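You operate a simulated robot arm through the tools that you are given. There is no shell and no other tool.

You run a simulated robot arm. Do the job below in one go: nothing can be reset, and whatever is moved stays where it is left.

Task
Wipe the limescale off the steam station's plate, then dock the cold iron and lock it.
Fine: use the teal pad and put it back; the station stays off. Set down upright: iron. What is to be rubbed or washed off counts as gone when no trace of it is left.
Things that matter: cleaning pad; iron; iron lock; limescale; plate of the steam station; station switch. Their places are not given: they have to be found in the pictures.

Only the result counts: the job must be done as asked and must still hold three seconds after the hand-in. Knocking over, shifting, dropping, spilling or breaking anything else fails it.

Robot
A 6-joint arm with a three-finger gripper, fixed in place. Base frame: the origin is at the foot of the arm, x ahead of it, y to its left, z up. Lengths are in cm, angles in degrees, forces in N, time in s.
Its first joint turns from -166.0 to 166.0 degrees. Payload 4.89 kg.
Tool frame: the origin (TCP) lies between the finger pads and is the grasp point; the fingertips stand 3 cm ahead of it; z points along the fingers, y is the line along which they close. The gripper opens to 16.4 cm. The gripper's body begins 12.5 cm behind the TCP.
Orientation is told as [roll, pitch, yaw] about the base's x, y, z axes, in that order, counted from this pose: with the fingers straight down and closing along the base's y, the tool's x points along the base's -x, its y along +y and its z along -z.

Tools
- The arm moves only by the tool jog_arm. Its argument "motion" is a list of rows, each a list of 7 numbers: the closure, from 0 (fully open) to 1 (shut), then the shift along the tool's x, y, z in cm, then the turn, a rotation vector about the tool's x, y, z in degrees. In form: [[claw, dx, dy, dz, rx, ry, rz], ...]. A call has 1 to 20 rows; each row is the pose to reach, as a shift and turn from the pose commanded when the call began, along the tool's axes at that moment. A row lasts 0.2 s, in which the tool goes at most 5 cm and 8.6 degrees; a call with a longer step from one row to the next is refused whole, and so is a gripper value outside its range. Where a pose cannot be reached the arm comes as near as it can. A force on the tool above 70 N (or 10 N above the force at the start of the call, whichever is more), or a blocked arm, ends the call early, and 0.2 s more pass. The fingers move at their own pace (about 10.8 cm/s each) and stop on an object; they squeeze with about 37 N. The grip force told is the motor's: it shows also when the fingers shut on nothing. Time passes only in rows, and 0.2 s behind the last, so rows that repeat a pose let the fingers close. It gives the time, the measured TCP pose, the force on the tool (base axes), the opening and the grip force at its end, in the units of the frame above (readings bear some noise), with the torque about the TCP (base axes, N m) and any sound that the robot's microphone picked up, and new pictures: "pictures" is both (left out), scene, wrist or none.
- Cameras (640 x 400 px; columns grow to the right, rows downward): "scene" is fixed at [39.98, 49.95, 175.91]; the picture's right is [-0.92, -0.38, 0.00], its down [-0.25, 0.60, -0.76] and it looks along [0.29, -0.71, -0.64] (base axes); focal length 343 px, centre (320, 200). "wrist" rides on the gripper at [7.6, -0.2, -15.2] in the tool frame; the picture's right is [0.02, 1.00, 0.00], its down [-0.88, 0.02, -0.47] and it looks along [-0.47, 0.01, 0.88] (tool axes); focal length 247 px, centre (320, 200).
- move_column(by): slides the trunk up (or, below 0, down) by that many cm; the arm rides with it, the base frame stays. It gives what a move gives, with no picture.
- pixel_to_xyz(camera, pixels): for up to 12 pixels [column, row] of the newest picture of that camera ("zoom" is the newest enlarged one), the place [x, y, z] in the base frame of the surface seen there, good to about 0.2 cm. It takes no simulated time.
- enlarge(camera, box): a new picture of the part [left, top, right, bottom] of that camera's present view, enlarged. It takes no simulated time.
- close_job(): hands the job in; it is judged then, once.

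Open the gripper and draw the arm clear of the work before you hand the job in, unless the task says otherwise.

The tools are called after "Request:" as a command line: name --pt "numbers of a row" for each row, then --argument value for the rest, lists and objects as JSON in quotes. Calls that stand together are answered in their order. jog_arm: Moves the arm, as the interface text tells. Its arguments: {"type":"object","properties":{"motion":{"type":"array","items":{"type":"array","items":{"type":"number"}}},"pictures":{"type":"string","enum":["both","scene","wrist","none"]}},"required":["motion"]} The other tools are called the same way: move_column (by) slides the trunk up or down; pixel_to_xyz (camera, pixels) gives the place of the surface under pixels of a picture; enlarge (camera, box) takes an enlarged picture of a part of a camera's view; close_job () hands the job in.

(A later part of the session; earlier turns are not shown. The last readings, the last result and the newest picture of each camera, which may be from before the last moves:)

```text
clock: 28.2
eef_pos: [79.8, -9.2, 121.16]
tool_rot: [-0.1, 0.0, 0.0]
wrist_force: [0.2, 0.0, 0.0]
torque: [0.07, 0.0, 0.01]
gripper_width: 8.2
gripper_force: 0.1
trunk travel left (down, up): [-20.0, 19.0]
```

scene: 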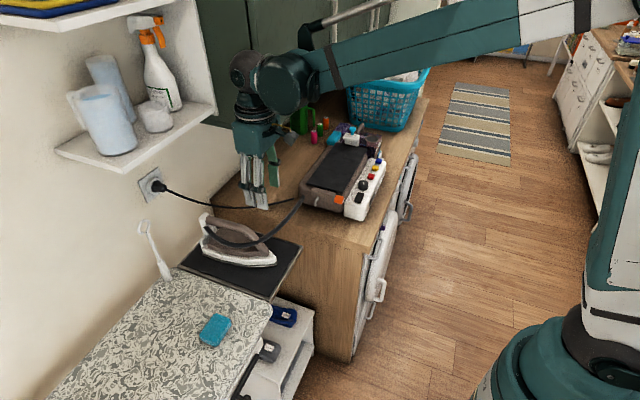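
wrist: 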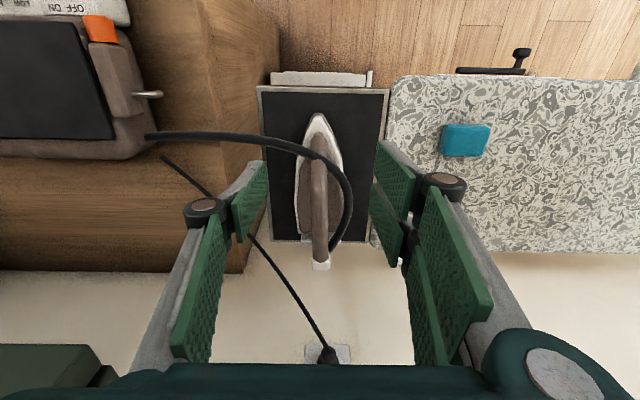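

The cord crosses above the handle's front at about (318,157). I'll enlarge and measure the handle and cord.

Request:
enlarge --camera "wrist" --box '[270, 100, 380, 280]'

Request:
pixel_to_xyz --camera "wrist" --pixels '[[318, 114], [319, 168], [319, 185], [319, 205], [319, 225], [320, 245], [320, 264], [302, 152], [325, 161], [350, 190], [340, 235], [260, 137]]'

Request:
pixel_to_xyz --camera "scene" --pixels '[[215, 243], [240, 245], [265, 238], [285, 222], [299, 203], [205, 225], [210, 220], [230, 225], [222, 246], [250, 243]]'

```text
2.22 times, centred on (325, 190) of wrist
```

zoom: 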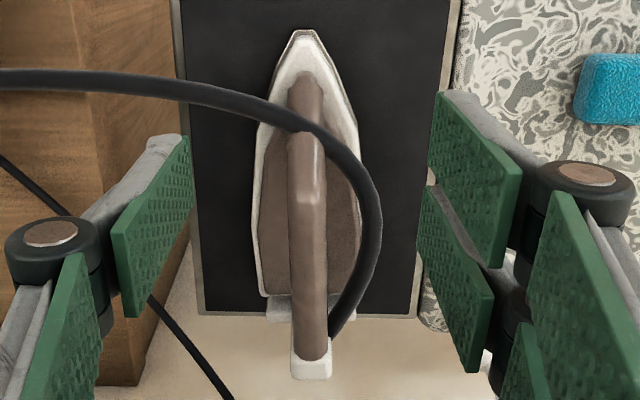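

```text
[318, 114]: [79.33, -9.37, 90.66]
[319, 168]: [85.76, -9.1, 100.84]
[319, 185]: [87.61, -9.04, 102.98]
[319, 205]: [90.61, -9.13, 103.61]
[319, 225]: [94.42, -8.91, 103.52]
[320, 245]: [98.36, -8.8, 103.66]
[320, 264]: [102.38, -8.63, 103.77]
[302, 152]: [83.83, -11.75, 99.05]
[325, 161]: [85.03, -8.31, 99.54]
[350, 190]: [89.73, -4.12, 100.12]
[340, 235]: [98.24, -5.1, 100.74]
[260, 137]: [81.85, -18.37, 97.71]
```

```text
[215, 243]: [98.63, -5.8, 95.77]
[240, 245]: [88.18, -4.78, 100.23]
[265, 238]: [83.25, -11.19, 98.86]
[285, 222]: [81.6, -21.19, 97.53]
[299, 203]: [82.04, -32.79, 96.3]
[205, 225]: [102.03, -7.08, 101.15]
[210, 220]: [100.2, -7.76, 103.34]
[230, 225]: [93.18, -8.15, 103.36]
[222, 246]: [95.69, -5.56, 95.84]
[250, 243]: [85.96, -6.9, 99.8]
```

The handle is at y≈-9, about 2.6 wide, with its top at 103.6. The cord is about 4.5 cm to the +y side, so I'll go in with a narrow opening. I'll check the shelf's height and front edge first.

Request:
pixel_to_xyz --camera "scene" --pixels '[[137, 166], [138, 170], [180, 136], [180, 139], [210, 112], [125, 164], [245, 65], [270, 75], [243, 85], [285, 75], [255, 105], [240, 140]]'

```text
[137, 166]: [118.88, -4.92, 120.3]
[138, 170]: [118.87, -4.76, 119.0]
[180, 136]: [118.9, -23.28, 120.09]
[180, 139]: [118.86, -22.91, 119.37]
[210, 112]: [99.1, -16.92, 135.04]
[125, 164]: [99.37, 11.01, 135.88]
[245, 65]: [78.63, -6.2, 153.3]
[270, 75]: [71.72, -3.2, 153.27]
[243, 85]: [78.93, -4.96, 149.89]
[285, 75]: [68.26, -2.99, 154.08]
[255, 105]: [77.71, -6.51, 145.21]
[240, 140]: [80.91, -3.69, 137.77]
```

The shelf front is at x=99, leaving about 3 cm for the wrist when the grip is at x≈91.5. I'll narrow the claw to 4.6 cm and move to just above the handle.

Request:
jog_arm --pt "0.6 -2 0.1 0 0 0 0" --pt "0.72 -5 0.1 1 0 0 0" --pt "0.72 -8 0.1 3 0 0 0" --pt "0.72 -10 0.1 5.5 0 0 0" --pt "0.72 -11.7 0.1 9 0 0 0" --pt "0.72 -11.7 0.1 12 0 0 0" --pt "0.72 -11.7 0.1 13 0 0 0"

```text
clock: 29.8
eef_pos: [91.17, -8.53, 108.29]
tool_rot: [0.0, 0.0, 0.0]
wrist_force: [0.6, 0.8, -0.2]
torque: [-0.02, 0.03, 0.0]
gripper_width: 4.58
gripper_force: 0.1
trunk travel left (down, up): [-20.0, 19.0]
```

scene: 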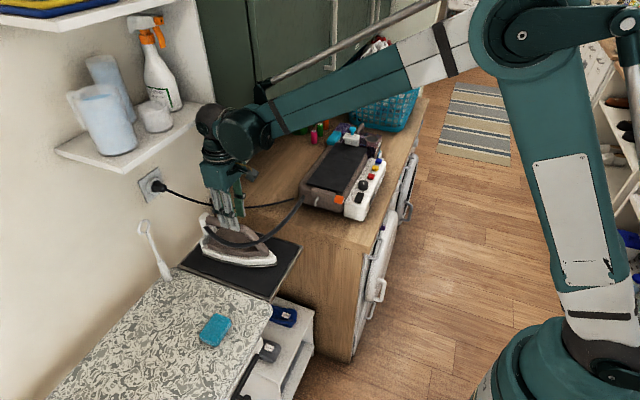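
wrist: 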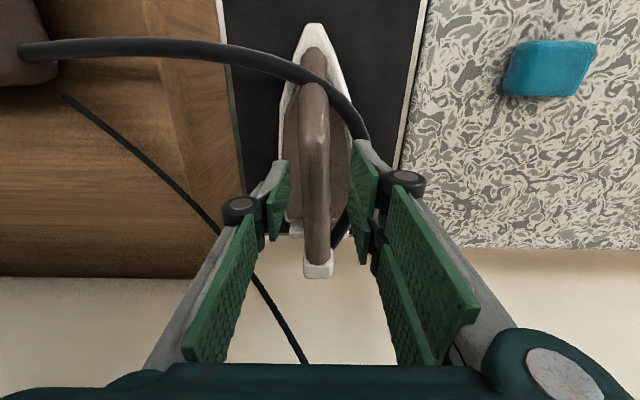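

The handle sits between the pads, slightly left of centre. I'll take a closer look before descending.

Request:
enlarge --camera "wrist" --box '[240, 70, 400, 290]'

Request:
pixel_to_xyz --camera "wrist" --pixels '[[317, 150], [317, 180], [317, 210], [304, 165], [329, 165], [356, 120], [340, 240], [285, 175], [355, 175]]'

```text
1.82 times, centred on (320, 180) of wrist
```

zoom: 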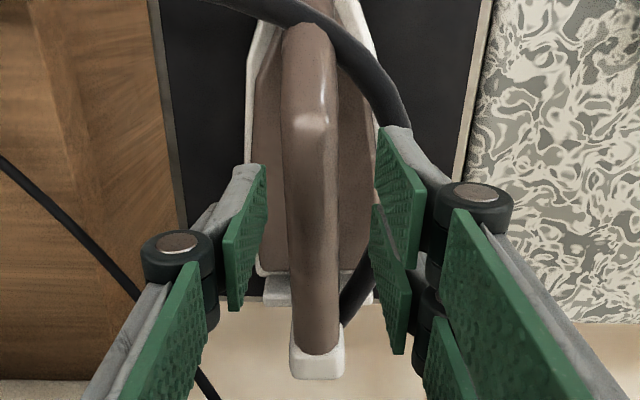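

```text
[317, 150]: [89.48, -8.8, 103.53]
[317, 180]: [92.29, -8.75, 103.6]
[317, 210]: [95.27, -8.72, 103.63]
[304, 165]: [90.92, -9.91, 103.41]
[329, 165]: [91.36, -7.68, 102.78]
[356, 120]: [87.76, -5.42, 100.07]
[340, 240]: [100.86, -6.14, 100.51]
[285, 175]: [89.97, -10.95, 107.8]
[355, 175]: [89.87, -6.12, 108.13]
```

The handle centre is at y≈-8.8 and the finger centre at -8.53. I'll shift by -0.25, descend 6 cm and close on the handle.

Request:
jog_arm --pt "0.72 -0.2 -0.25 1.5 0 0 0" --pt "0.72 -0.2 -0.25 3 0 0 0" --pt "0.72 -0.2 -0.25 4.5 0 0 0" --pt "0.72 -0.2 -0.25 6 0 0 0" --pt "0.72 -0.2 -0.25 6 0 0 0" --pt "0.85 -0.2 -0.25 6 0 0 0" --pt "0.95 -0.2 -0.25 6 0 0 0" --pt "1 -0.2 -0.25 6 0 0 0" --pt "1 -0.2 -0.25 6 0 0 0"

```text
clock: 31.8
eef_pos: [91.38, -8.85, 102.27]
tool_rot: [0.0, 0.0, 0.0]
wrist_force: [-1.2, 2.9, 0.3]
torque: [-0.11, -0.15, 0.04]
gripper_width: 2.63
gripper_force: 36.6
trunk travel left (down, up): [-20.0, 19.0]
```

scene: 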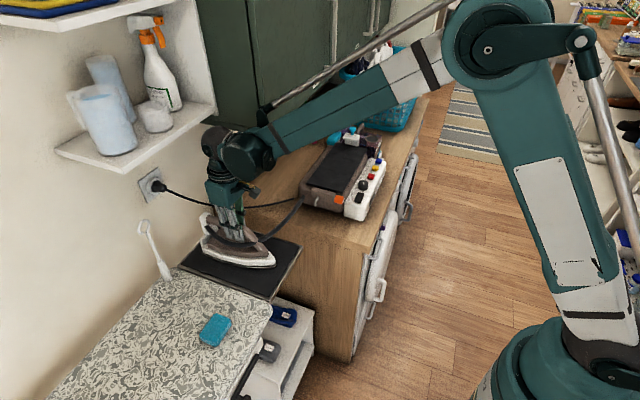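
wrist: 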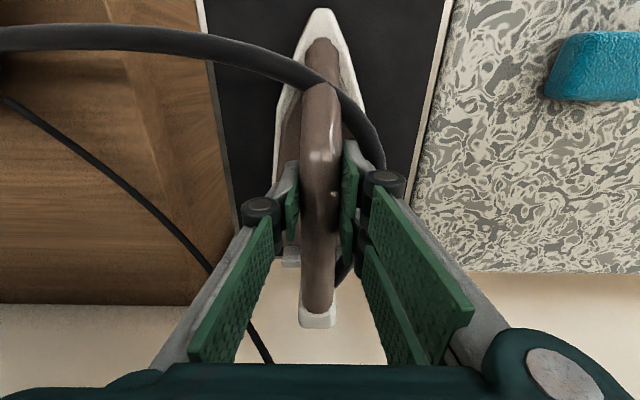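

Gripped at width 2.63. I'll lift slowly a few centimetres to see the weight and whether it tilts.

Request:
jog_arm --pt "1 0 0 -0.5 0 0 0" --pt "1 0 0 -1 0 0 0" --pt "1 0 0 -2 0 0 0" --pt "1 0 0 -3 0 0 0" --pt "1 0 0 -4 0 0 0" --pt "1 0 0 -4 0 0 0"

```text
clock: 33.2
eef_pos: [91.46, -9.12, 106.32]
tool_rot: [0.0, 0.1, -0.1]
wrist_force: [-0.3, -0.4, -11.2]
torque: [0.01, 0.25, 0.01]
gripper_width: 2.63
gripper_force: 36.9
trunk travel left (down, up): [-20.0, 19.0]
```

scene: 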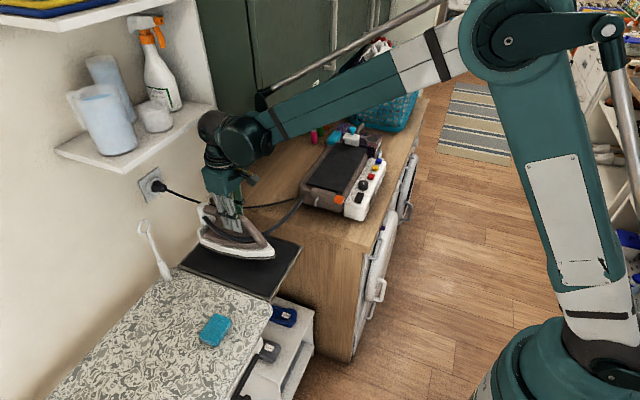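
wrist: 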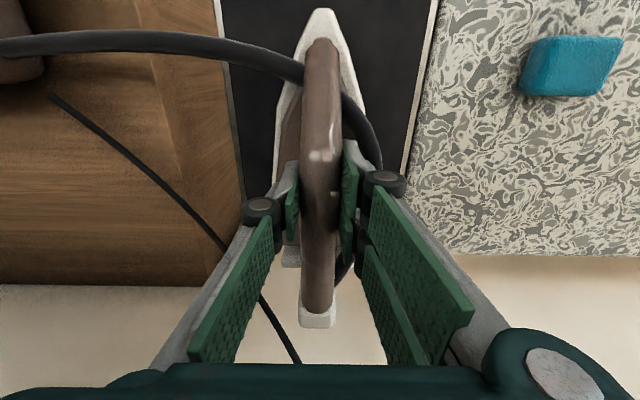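

The iron weighs about 1.1 kg and hangs level. Before choosing which way it docks I'll look at the station's far end and the white block again and measure them.

Request:
enlarge --camera "scene" --box '[328, 122, 392, 162]'

Request:
pixel_to_xyz --camera "scene" --pixels '[[349, 138], [356, 139], [361, 141], [354, 128], [354, 142], [358, 145], [348, 143], [340, 146], [364, 150], [370, 135], [375, 150], [352, 147]]'

```text
10.00 times, centred on (360, 142) of scene
```

zoom: 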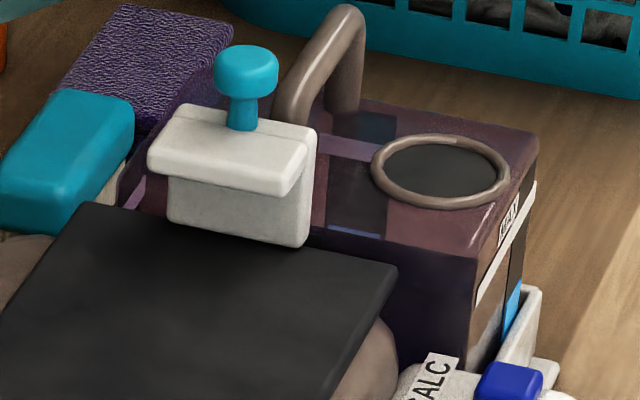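

```text
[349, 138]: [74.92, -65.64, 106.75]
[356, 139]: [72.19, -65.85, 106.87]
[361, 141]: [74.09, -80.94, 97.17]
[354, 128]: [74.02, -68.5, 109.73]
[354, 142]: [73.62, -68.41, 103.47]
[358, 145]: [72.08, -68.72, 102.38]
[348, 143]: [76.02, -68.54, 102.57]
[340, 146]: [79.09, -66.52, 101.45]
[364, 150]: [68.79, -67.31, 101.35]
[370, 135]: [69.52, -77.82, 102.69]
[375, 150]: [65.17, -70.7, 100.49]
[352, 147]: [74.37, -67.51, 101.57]
```

This changes how I read the station. The white part is a hook: an upright at y≈-68.5 with a lip reaching over the plate's end to y≈-65.6 and a teal knob on top, so it is the iron lock. The orange valve with the bent spout looks like the calc drain, so I'll leave it alone. The iron should dock nose toward -y. I'll check the plate edges and the cabinet handles for clearance.

Request:
pixel_to_xyz --camera "scene" --pixels '[[333, 50], [333, 62], [318, 84], [300, 60], [262, 130], [337, 144], [303, 184], [345, 192], [367, 151], [310, 178], [320, 165], [350, 181]]'

Request:
jog_arm --pt "1 2 0 -2 0 0 0" --pt "1 5 0 -4 0 0 0" --pt "1 8.5 0 -6 0 0 0" --pt "1 12 0 -8 0 0 0" --pt "1 15.5 0 -10 0 0 0" --pt "1 19 0 -11.5 0 0 0" --pt "1 22 0 -12.5 0 0 0" --pt "1 22 0 -12.5 0 0 0"

```text
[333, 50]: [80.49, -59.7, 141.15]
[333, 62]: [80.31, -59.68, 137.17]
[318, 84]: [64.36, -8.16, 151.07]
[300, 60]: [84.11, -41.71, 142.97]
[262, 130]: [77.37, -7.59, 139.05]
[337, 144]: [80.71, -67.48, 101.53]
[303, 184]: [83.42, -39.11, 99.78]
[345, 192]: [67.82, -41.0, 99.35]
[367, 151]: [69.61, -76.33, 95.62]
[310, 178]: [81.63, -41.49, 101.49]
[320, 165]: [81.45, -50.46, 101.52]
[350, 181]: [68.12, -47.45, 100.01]
```

```text
clock: 35.0
eef_pos: [69.55, -9.13, 118.46]
tool_rot: [-0.1, 0.1, 0.1]
wrist_force: [-0.7, -0.2, -10.4]
torque: [0.0, 0.15, 0.02]
gripper_width: 2.62
gripper_force: 36.9
trunk travel left (down, up): [-20.0, 19.0]
```

scene: 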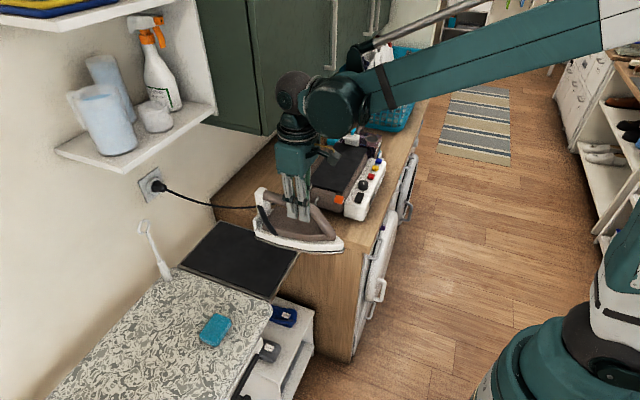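
wrist: 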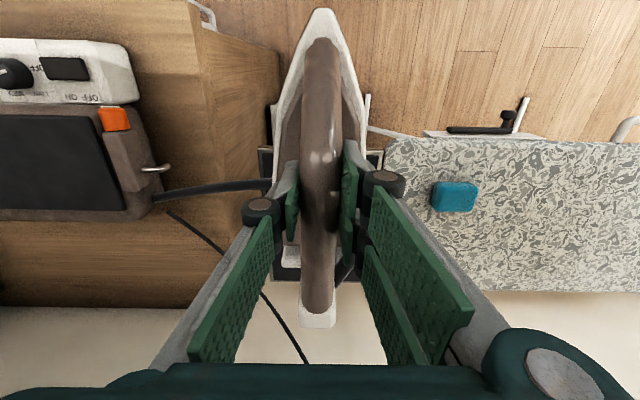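

The iron is clear of the tray. The plate spans x≈68.5–82. I'll enlarge the hook in the scene view to measure its centre line precisely.

Request:
enlarge --camera "scene" --box '[300, 120, 396, 200]'

```text
5.00 times, centred on (348, 160) of scene
```

zoom: 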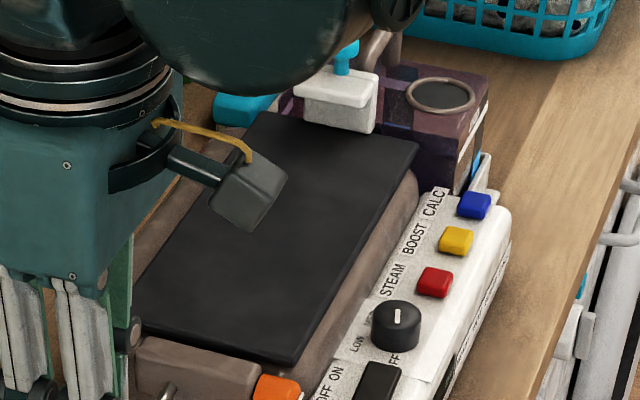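

Measuring the lip ends, knob and plate corners.

Request:
pixel_to_xyz --camera "zoom" --pixels '[[298, 90], [330, 92], [368, 100], [345, 55], [415, 148], [264, 116], [290, 357], [142, 316], [310, 112], [370, 125], [345, 110], [298, 96]]'

```text
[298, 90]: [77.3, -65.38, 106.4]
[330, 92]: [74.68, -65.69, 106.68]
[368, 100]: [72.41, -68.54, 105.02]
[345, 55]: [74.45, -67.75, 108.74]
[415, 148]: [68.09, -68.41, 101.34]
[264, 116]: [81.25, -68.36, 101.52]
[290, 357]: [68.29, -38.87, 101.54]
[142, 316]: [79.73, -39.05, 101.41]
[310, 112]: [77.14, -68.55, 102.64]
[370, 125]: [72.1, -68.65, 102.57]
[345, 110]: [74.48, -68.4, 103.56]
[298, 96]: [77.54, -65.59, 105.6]
```

The lip's upright spans x 72–77.5. The plate spans x 68.1–81.6 and y -68.5 to -38.7, so the dock centre is about (74.85,-53.5). I'll start turning the iron nose toward -y (+90° yaw) and check the sign first.

Request:
jog_arm --pt "1 0 -1 0 0 0 -5" --pt "1 0 -3 0 0 0 -12" --pt "1 0 -5 0 0 0 -19" --pictures "none"

```text
clock: 35.8
eef_pos: [69.34, -13.87, 118.59]
tool_rot: [0.0, 0.1, 19.1]
wrist_force: [-0.4, 1.2, -9.8]
torque: [-0.24, 0.22, 0.0]
gripper_width: 2.62
gripper_force: 37.0
trunk travel left (down, up): [-20.0, 19.0]
```

The sign is right, with yaw at +19°. I'll go on turning to 90° while moving over the station to y≈-48.

Request:
jog_arm --pt "1 0.6 -3.4 0 0 0 -7.1" --pt "1 1.2 -6.8 0 0 0 -14.2" --pt "1 1.8 -10.2 0 0 0 -21.3" --pt "1 2.4 -13.6 0 0 0 -28.4" --pt "1 3 -17 0 0 0 -35.5" --pt "1 3.6 -20.4 0 0 0 -42.6" --pt "1 4.2 -23.8 0 0 0 -49.7" --pt "1 4.8 -27.2 0 0 0 -56.8" --pt "1 5.4 -30.6 0 0 0 -63.9" --pt "1 5.95 -34 0 0 0 -71" --pt "1 5.95 -34 0 0 0 -71"

```text
clock: 38.2
eef_pos: [74.86, -47.84, 118.87]
tool_rot: [0.0, 0.0, 90.0]
wrist_force: [1.1, -0.9, -11.4]
torque: [-0.19, 0.06, 0.0]
gripper_width: 2.63
gripper_force: 37.6
trunk travel left (down, up): [-20.0, 19.0]
```

scene: 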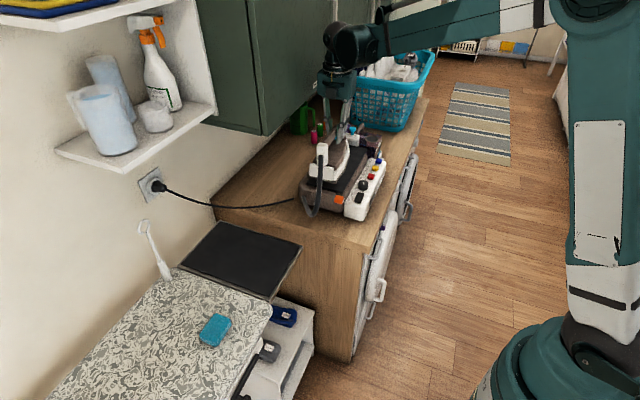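
wrist: 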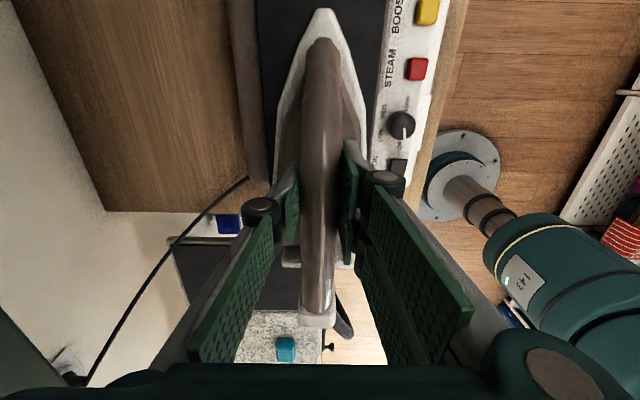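

The yaw is 90° and the nose points to -y. I'll measure the held iron's nose and heel against the plate.

Request:
pixel_to_xyz --camera "wrist" --pixels '[[322, 12], [322, 45], [321, 100], [320, 310], [290, 100], [355, 100], [292, 255], [285, 60], [365, 20]]'

Request:
enlarge --camera "scene" --box '[290, 110, 394, 225]'

```text
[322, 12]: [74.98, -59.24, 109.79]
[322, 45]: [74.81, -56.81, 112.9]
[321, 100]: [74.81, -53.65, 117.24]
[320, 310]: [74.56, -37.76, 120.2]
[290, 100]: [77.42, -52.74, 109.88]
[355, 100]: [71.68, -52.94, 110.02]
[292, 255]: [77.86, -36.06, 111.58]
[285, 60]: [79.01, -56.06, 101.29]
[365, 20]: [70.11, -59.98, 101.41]
```

```text
3.48 times, centred on (342, 168) of scene
```

zoom: 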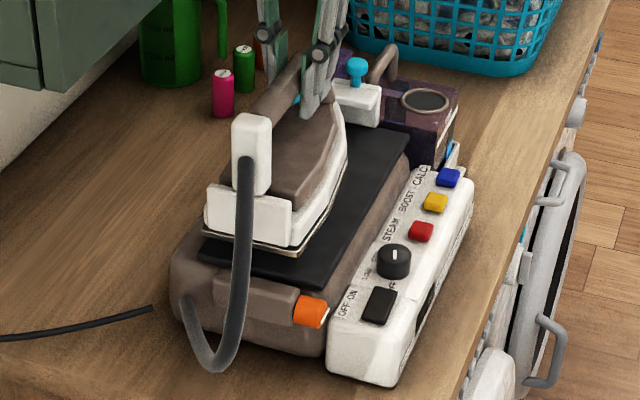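

The nose is near y≈-60 now and its top is 3 cm above the sole. I need the lip's underside height, so I'll enlarge the hook again.

Request:
enlarge --camera "scene" --box '[375, 120, 415, 145]'

Request:
enlarge --camera "scene" --box '[332, 120, 372, 148]'

```text
16.00 times, centred on (395, 132) of scene
```

zoom: 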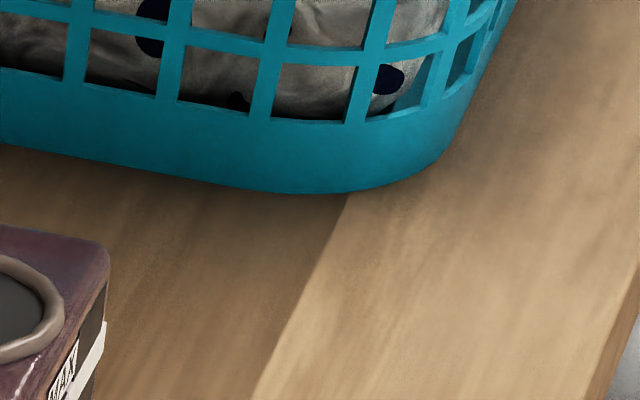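

```text
14.29 times, centred on (352, 134) of scene
```

zoom: 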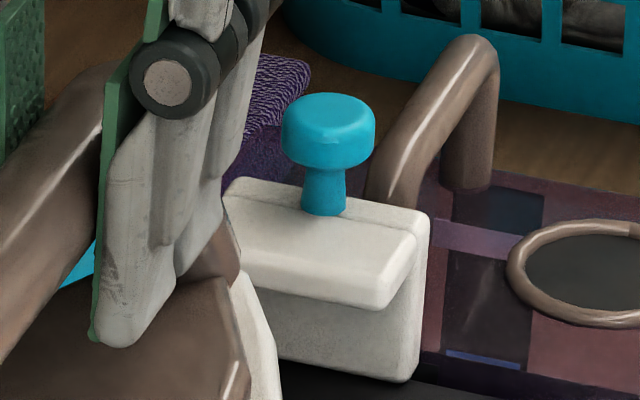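

Measuring the lip's top and bottom edges and the knob.

Request:
pixel_to_xyz --camera "zoom" --pixels '[[310, 262], [360, 285], [355, 302], [375, 308], [340, 325], [390, 376], [328, 112], [322, 208], [400, 215], [415, 240], [290, 135], [370, 135]]'

```text
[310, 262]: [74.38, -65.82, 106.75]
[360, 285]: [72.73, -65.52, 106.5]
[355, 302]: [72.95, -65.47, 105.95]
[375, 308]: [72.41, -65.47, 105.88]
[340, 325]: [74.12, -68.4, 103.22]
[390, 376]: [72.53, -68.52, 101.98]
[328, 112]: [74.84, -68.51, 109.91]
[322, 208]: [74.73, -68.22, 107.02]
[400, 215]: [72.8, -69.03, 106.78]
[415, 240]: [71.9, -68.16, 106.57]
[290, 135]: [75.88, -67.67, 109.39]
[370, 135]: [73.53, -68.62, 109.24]
```

The lip's underside is at about z 105.6, which leaves a 4.1 cm gap above the plate, and its front is at y -65.5. The knob is at (74.75,-68.3), z 107–110. I'll lower the iron short of the lip until the sole is just above the plate.

Request:
jog_arm --pt "1 2 0 0.5 0 0 0" --pt "1 4.4 0 1.5 0 0 0" --pt "1 4.4 0 3 0 0 0" --pt "1 4.4 0 4.2 0 0 0" --pt "1 4.4 0 4.6 0 0 0" --pt "1 4.4 0 4.6 0 0 0"

Request:
enlarge --camera "scene" --box '[300, 115, 390, 225]'

```text
clock: 39.6
eef_pos: [74.89, -52.39, 114.13]
tool_rot: [0.0, 0.1, 90.0]
wrist_force: [0.3, 0.5, -10.9]
torque: [-0.29, 0.02, 0.0]
gripper_width: 2.63
gripper_force: 36.5
trunk travel left (down, up): [-20.0, 19.0]
```

scene: 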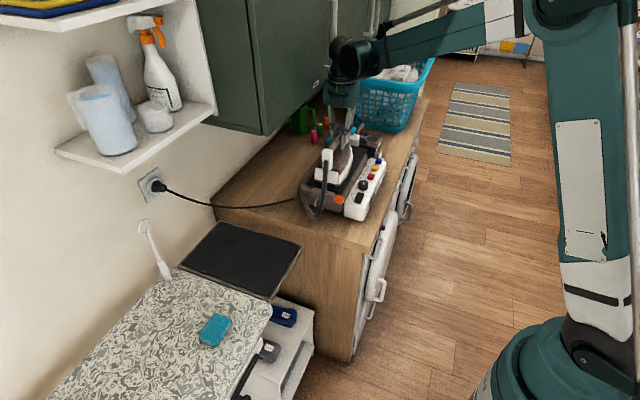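
wrist: 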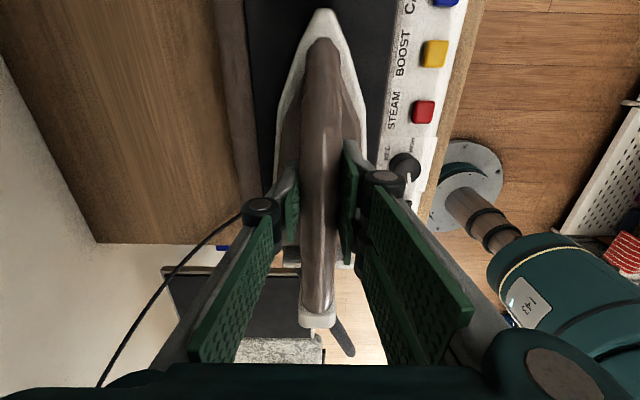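

```text
3.64 times, centred on (345, 170) of scene
```

zoom: 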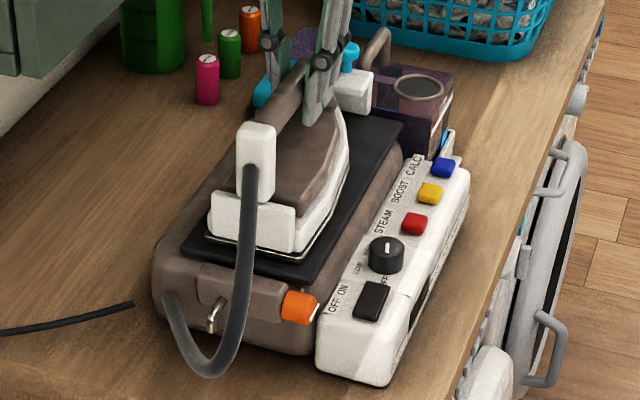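

It's well aligned over the plate. I'll slide 1.2 cm to the dock centre and lower it gently until it touches.

Request:
jog_arm --pt "1 0.7 0 0 0 0 0" --pt "1 1.3 0 0 0 0 0" --pt "1 1.3 0 0.3 0 0 0" --pt "1 1.3 0 0.5 0 0 0" --pt "1 1.3 0 0.6 0 0 0" --pictures "none"

```text
clock: 40.8
eef_pos: [74.86, -53.78, 113.58]
tool_rot: [-0.1, -0.1, 90.1]
wrist_force: [10.7, -8.6, 22.4]
torque: [0.02, 0.02, 0.09]
gripper_width: 2.67
gripper_force: 36.9
trunk travel left (down, up): [-20.0, 19.0]
```

The sole is in contact. I'll ease off the pressure slightly, open just enough to free the handle, and rise.

Request:
jog_arm --pt "1 0 0 -0.1 0 0 0" --pt "0.9 0 0 -0.1 0 0 0" --pt "0.75 0 0 -0.1 0 0 0" --pt "0.72 0 0 -0.1 0 0 0" --pt "0.72 0 0 -1.5 0 0 0" --pt "0.72 0 0 -4 0 0 0" --pt "0.72 0 0 -8 0 0 0" --pt "0.72 0 0 -12 0 0 0" --pt "0.72 0 0 -12 0 0 0"

Request:
enlarge --camera "scene" --box '[300, 115, 390, 225]'

```text
clock: 42.8
eef_pos: [74.64, -53.56, 125.59]
tool_rot: [0.0, 0.0, 89.9]
wrist_force: [-0.4, 1.3, -0.2]
torque: [-0.08, -0.07, -0.03]
gripper_width: 4.6
gripper_force: 0.0
trunk travel left (down, up): [-20.0, 19.0]
```

scene: 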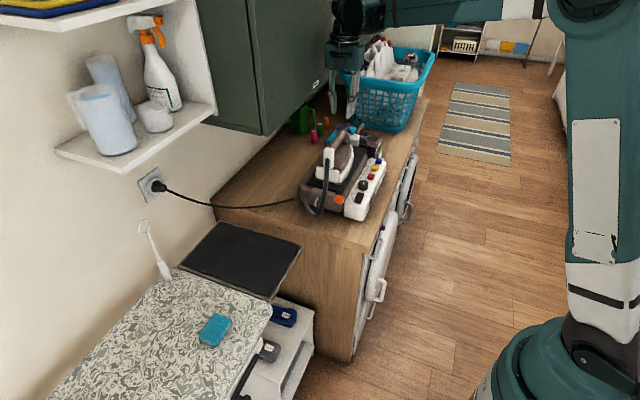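
wrist: 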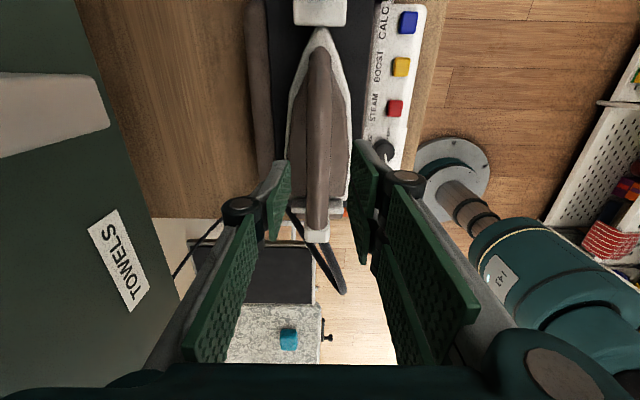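

```text
3.64 times, centred on (345, 170) of scene
```

zoom: 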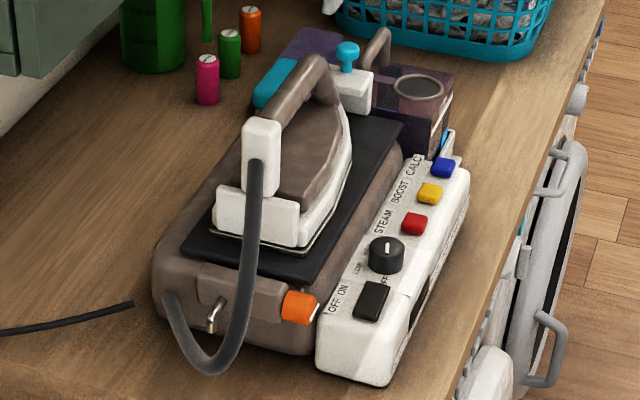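

The iron sits flat on the plate with its nose at the lip, and nothing was disturbed. Next I'll turn the gripper back to yaw 0, pulled away from the cabinet handles, and move for a good look at the hook and its teal knob.

Request:
jog_arm --pt "0.72 0 2 0 0 0 8" --pt "0.72 0 4 0 0 0 16" --pt "0.72 0 5 0 0 0 24" --pt "0.72 1 5 0 0 0 32" --pt "0.72 2 5 0 0 0 40" --pt "0.72 4 5 0 0 0 48" --pt "0.72 6 5 0 0 0 56" --pt "0.72 8 5 0 0 0 64" --pt "0.72 10 5 0 0 0 72" --pt "0.72 12 5 0 0 0 80" --pt "0.72 14 5 0 0 0 88" --pt "0.72 14.5 5 0 0 0 90" --pt "0.72 14.5 5 0 0 0 90"

```text
clock: 45.6
eef_pos: [69.92, -68.09, 125.45]
tool_rot: [0.0, -0.1, 0.0]
wrist_force: [0.3, -0.1, -0.6]
torque: [0.02, -0.02, -0.01]
gripper_width: 4.59
gripper_force: 0.1
trunk travel left (down, up): [-20.0, 19.0]
```

scene: 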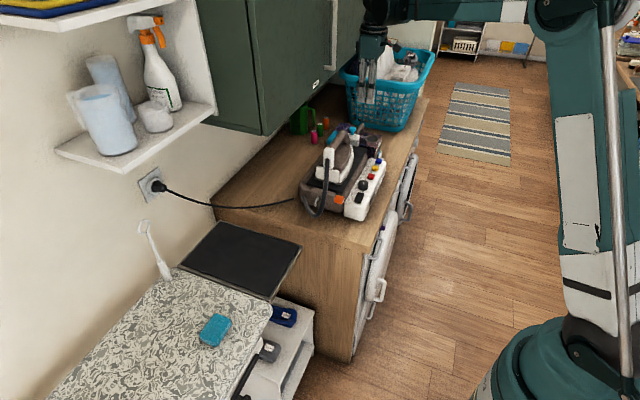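
wrist: 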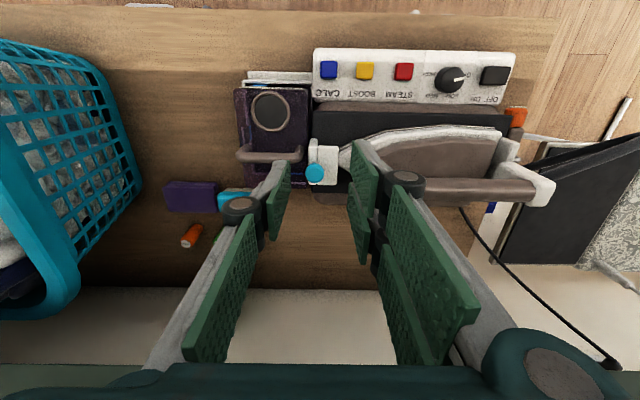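

I can see the hook and knob at (318,172), with the iron's nose at (345,155) beside the lip. Enlarging to see how it's built.

Request:
enlarge --camera "wrist" --box '[280, 120, 376, 195]'

Request:
enlarge --camera "scene" --box '[328, 118, 388, 158]'

```text
5.33 times, centred on (328, 158) of wrist
```

zoom: 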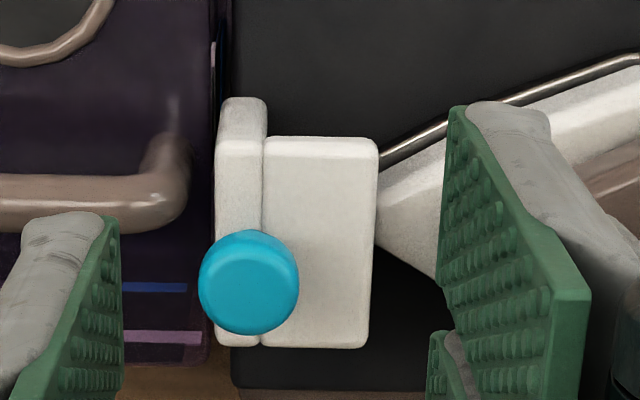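

```text
10.00 times, centred on (358, 138) of scene
```

zoom: 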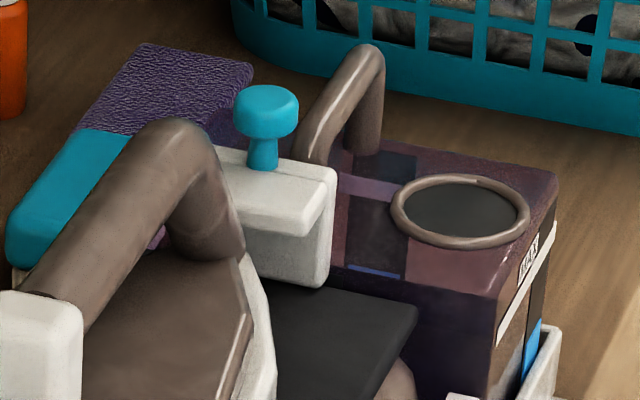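

The knob stands on the upright, and the lip is a plate projecting toward the iron. I'll measure the tank's loop handle, the knob and the nose for finger clearance.

Request:
enlarge --camera "wrist" --box '[230, 110, 380, 210]'

Request:
pixel_to_xyz --camera "wrist" --pixels '[[317, 170], [311, 172], [323, 172], [317, 164], [317, 180], [305, 155], [295, 157], [312, 155], [340, 160], [352, 155], [349, 163], [345, 175]]'

```text
4.00 times, centred on (305, 160) of wrist
```

zoom: 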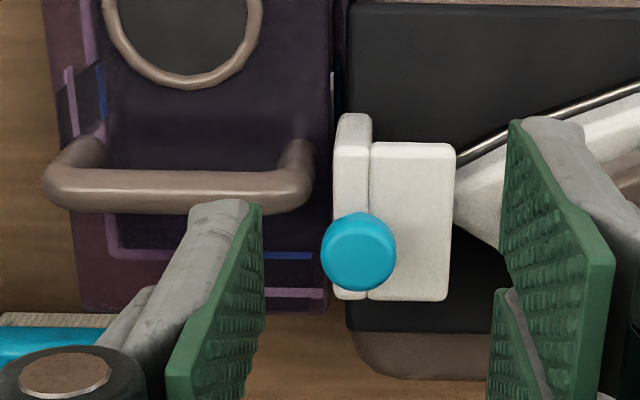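

```text
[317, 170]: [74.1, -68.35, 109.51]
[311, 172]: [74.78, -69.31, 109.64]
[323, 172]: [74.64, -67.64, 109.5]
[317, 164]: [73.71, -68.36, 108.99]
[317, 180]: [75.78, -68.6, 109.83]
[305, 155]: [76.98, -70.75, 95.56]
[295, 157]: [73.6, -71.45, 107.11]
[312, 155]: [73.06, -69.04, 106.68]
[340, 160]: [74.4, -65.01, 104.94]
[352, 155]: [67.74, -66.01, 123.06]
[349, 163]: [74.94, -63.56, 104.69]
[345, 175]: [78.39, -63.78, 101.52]
```

The tank's loop handle ends near y≈-71 at z≈107, so the fingertips must stay above about 107.6. I'll check the cabinet handle positions near the wrist path before approaching the knob.

Request:
enlarge --camera "scene" --box '[280, 0, 400, 120]'

Request:
pixel_to_xyz --camera "scene" --pixels '[[333, 40], [333, 60], [333, 70], [355, 20], [345, 40], [350, 30], [340, 50], [325, 60], [335, 20], [372, 12]]'

```text
3.33 times, centred on (340, 60) of scene
```

zoom: 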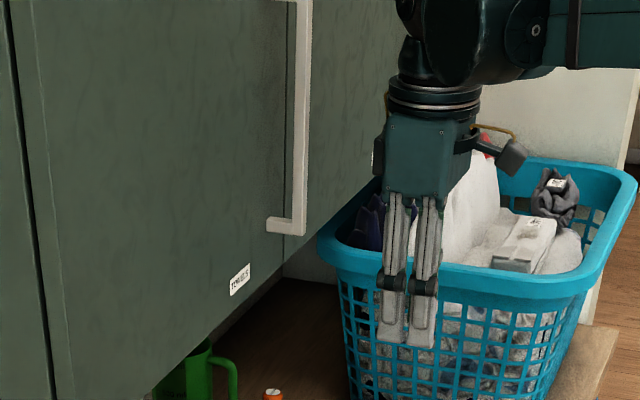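

```text
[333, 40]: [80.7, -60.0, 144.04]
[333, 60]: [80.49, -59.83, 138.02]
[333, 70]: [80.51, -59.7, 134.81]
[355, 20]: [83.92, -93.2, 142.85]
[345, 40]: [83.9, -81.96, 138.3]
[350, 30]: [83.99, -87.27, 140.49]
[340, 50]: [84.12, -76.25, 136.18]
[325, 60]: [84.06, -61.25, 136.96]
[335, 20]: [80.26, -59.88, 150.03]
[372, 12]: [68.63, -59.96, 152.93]
```

The handle stays clear of the wrist at (75,-68.4). I'll move above the knob with the claw at 3.4 cm and check the alignment.

Request:
jog_arm --pt "0.79 -2 -0.1 1 0 0 0" --pt "0.79 -4 -0.2 3 0 0 0" --pt "0.79 -5.1 -0.3 6 0 0 0" --pt "0.79 -5.1 -0.35 9 0 0 0" --pt "0.79 -5.1 -0.35 10.8 0 0 0" --pt "0.79 -5.1 -0.35 10.8 0 0 0"

Request:
enlarge --camera "wrist" --box '[240, 90, 400, 230]'

```text
clock: 47.0
eef_pos: [74.8, -68.35, 114.38]
tool_rot: [0.0, 0.0, 0.0]
wrist_force: [0.6, -0.1, -0.5]
torque: [0.0, 0.03, 0.01]
gripper_width: 3.4
gripper_force: 0.1
trunk travel left (down, up): [-20.0, 19.0]
```

scene: 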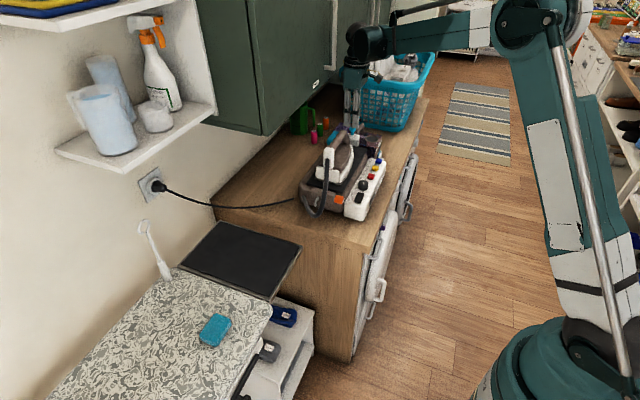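
wrist: 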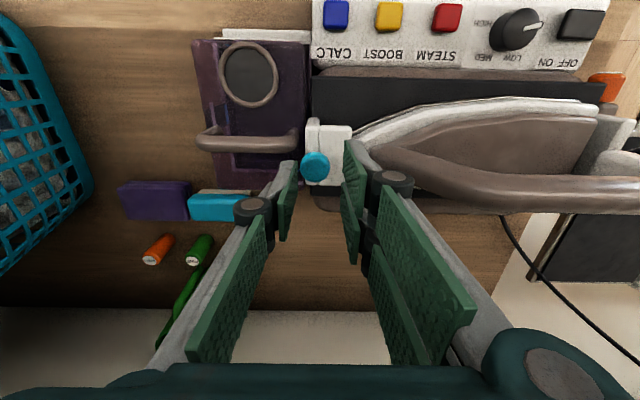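

```text
2.86 times, centred on (320, 160) of wrist
```

zoom: 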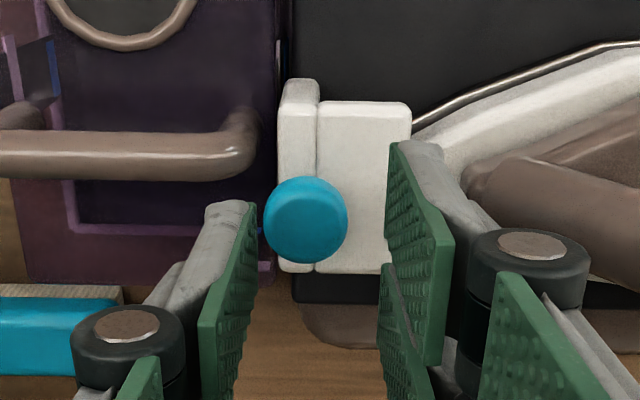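

The knob looks slightly left of the finger centre. I'll measure it from this closer view.

Request:
pixel_to_xyz --camera "zoom" --pixels '[[306, 215], [270, 215], [343, 215], [306, 182], [306, 255], [225, 150], [250, 215], [395, 160], [360, 120], [400, 200], [255, 130]]'

```text
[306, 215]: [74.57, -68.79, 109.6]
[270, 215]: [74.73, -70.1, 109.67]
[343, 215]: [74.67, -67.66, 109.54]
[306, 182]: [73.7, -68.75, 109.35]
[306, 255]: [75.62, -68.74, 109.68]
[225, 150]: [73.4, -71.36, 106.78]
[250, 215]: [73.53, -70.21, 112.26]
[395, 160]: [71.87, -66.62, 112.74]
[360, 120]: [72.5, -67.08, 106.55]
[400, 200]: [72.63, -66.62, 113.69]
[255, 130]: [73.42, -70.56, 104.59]
```

The knob centre is at y≈-68.85 and the fingers are at -68.4. I'll shift -0.4, descend so the tips end at z≈107.9, and close on the head.

Request:
jog_arm --pt "0.79 0 -0.4 0 0 0 0" --pt "0.79 0 -0.4 1.5 0 0 0" --pt "0.79 0 -0.4 3 0 0 0" --pt "0.79 0 -0.4 3.5 0 0 0" --pt "0.79 0 -0.4 3.5 0 0 0" --pt "0.85 0 -0.4 3.5 0 0 0" --pt "0.9 0 -0.4 3.5 0 0 0" --pt "0.9 0 -0.4 3.5 0 0 0"

Request:
enlarge --camera "wrist" --box '[240, 90, 400, 230]'

```text
clock: 48.8
eef_pos: [75.05, -68.88, 111.2]
tool_rot: [-0.1, 0.0, 0.1]
wrist_force: [-10.0, 29.7, -16.3]
torque: [0.82, 0.16, 0.05]
gripper_width: 2.43
gripper_force: 44.9
trunk travel left (down, up): [-20.0, 19.0]
```

scene: 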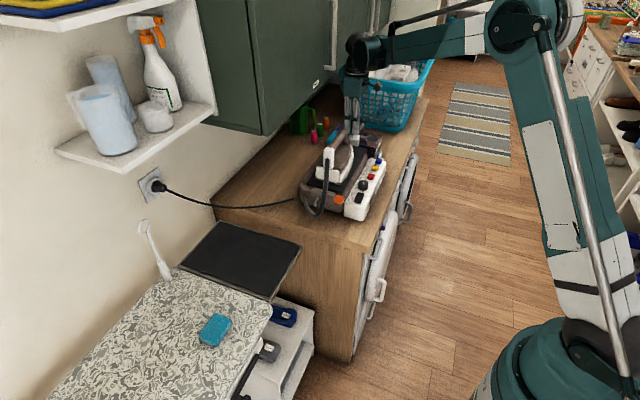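
wrist: 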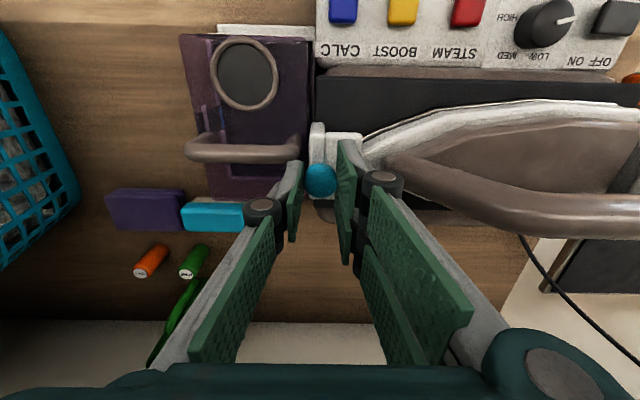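

```text
2.86 times, centred on (320, 160) of wrist
```

zoom: 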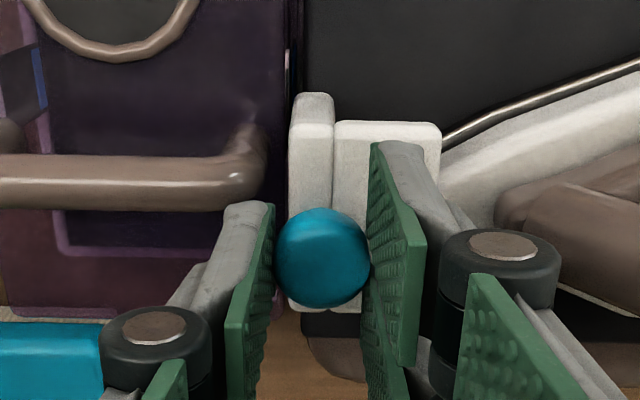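

The knob is gripped (width 2.43), with side loads of about 30 N. I'll relax the commanded position toward the load in small steps and read how the force responds, which should show which way the hook moves.

Request:
jog_arm --pt "0.9 0.05 0.1 0.05 0 0 0" --pt "0.9 0.05 0.15 0.08 0 0 0" --pictures "none"

```text
clock: 49.4
eef_pos: [74.97, -68.83, 111.17]
tool_rot: [-0.1, 0.1, 0.0]
wrist_force: [3.5, 10.6, 6.9]
torque: [0.26, 0.36, -0.04]
gripper_width: 2.47
gripper_force: 44.7
trunk travel left (down, up): [-20.0, 19.0]
```

All axes respond stiffly so far. I'll test sliding toward the iron (+y) by a small amount first.

Request:
jog_arm --pt "0.9 0.02 0.1 -0.03 0 0 0" --pt "0.9 0.02 0.25 -0.03 0 0 0" --pt "0.9 0.02 0.35 -0.03 0 0 0" --pictures "none"

```text
clock: 50.2
eef_pos: [74.93, -68.38, 111.22]
tool_rot: [0.0, 0.0, -0.1]
wrist_force: [15.0, -2.0, 22.9]
torque: [-0.11, -0.87, -0.08]
gripper_width: 2.41
gripper_force: 44.9
trunk travel left (down, up): [-20.0, 19.0]
```

It moved in +y by about 0.4 with almost no y-force, so it seems to slide that way. I'll relieve the x and z loads, go a little further, and look.

Request:
jog_arm --pt "0.9 -0.06 0.1 -0.09 0 0 0" --pt "0.9 -0.06 0.3 -0.09 0 0 0" --pt "0.9 -0.06 0.5 -0.09 0 0 0"

Request:
enlarge --camera "wrist" --box '[240, 90, 400, 230]'

```text
clock: 51.0
eef_pos: [75.07, -67.96, 111.16]
tool_rot: [0.1, 0.0, 0.0]
wrist_force: [6.5, -1.6, 3.0]
torque: [-0.09, -0.34, -0.04]
gripper_width: 2.45
gripper_force: 45.3
trunk travel left (down, up): [-20.0, 19.0]
```

scene: 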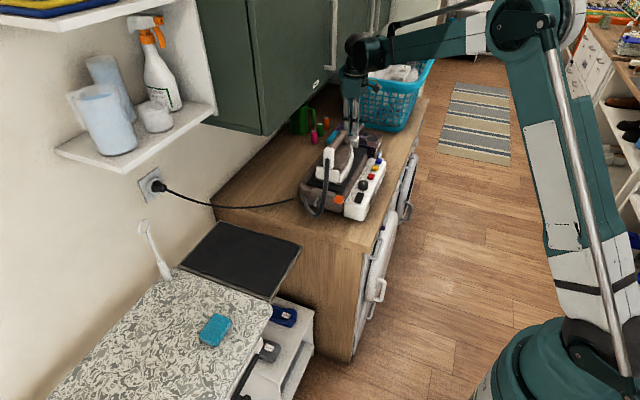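
wrist: 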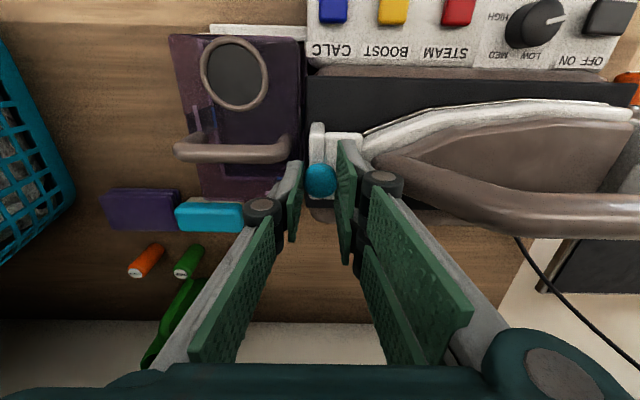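

```text
2.86 times, centred on (320, 160) of wrist
```

zoom: 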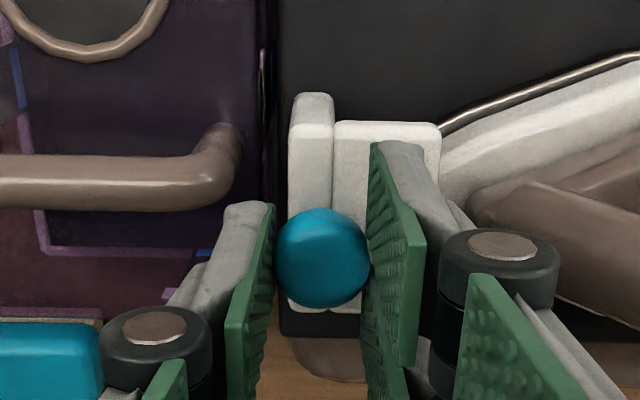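

Confirmed: the hook slides +y over the nose, while the tank and panel stay put. I'll continue in small steps, watching force and sound for the end stop.

Request:
jog_arm --pt "0.9 -0.02 0.2 0 0 0 0" --pt "0.9 -0.02 0.4 0 0 0 0" --pt "0.9 -0.02 0.6 0 0 0 0" --pt "0.9 -0.02 0.8 0 0 0 0"

Request:
enlarge --camera "wrist" --box '[240, 90, 400, 230]'

```text
clock: 52.0
eef_pos: [74.97, -67.24, 111.18]
tool_rot: [0.0, 0.0, 0.0]
wrist_force: [-0.9, -0.4, -15.3]
torque: [-0.09, 0.42, -0.01]
gripper_width: 2.43
gripper_force: 44.9
trunk travel left (down, up): [-20.0, 19.0]
```

scene: 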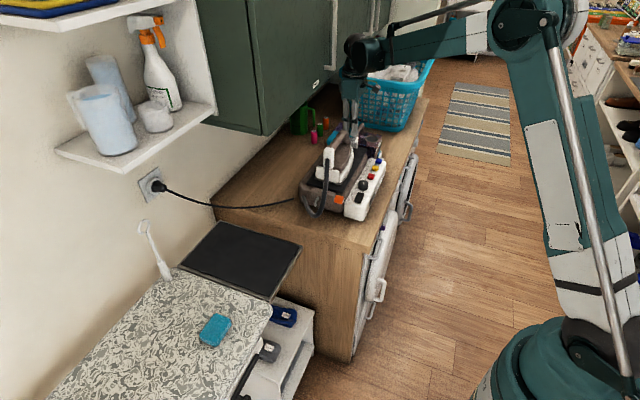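
wrist: 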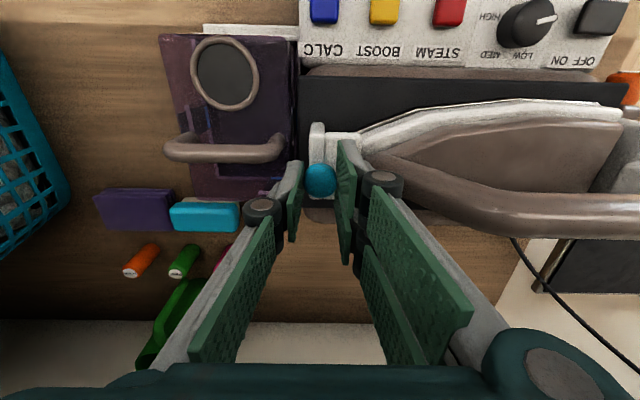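

```text
2.86 times, centred on (320, 160) of wrist
```

zoom: 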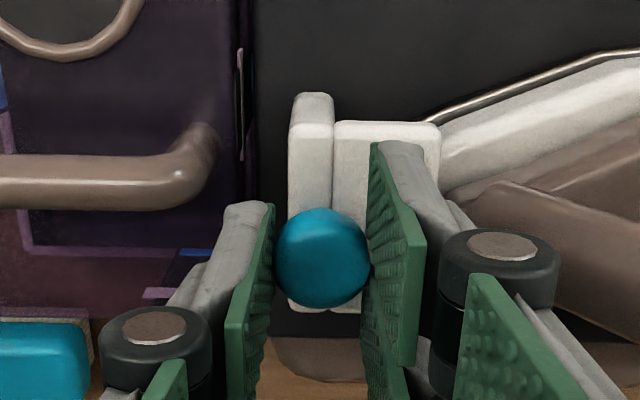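

The lip is now about 1.7 cm over the nose with no y-resistance. I'll continue in finer steps and watch for the stop.

Request:
jog_arm --pt "0.9 0 0.1 0.06 0 0 0" --pt "0.9 0 0.2 0.06 0 0 0" --pt "0.9 0 0.3 0.06 0 0 0" --pt "0.9 0 0.4 0.06 0 0 0" --pictures "none"

```text
clock: 53.0
eef_pos: [74.93, -66.65, 111.28]
tool_rot: [-0.1, 0.0, -0.1]
wrist_force: [8.3, -4.7, 8.2]
torque: [-0.1, 0.04, -0.04]
gripper_width: 2.44
gripper_force: 44.8
trunk travel left (down, up): [-20.0, 19.0]
```

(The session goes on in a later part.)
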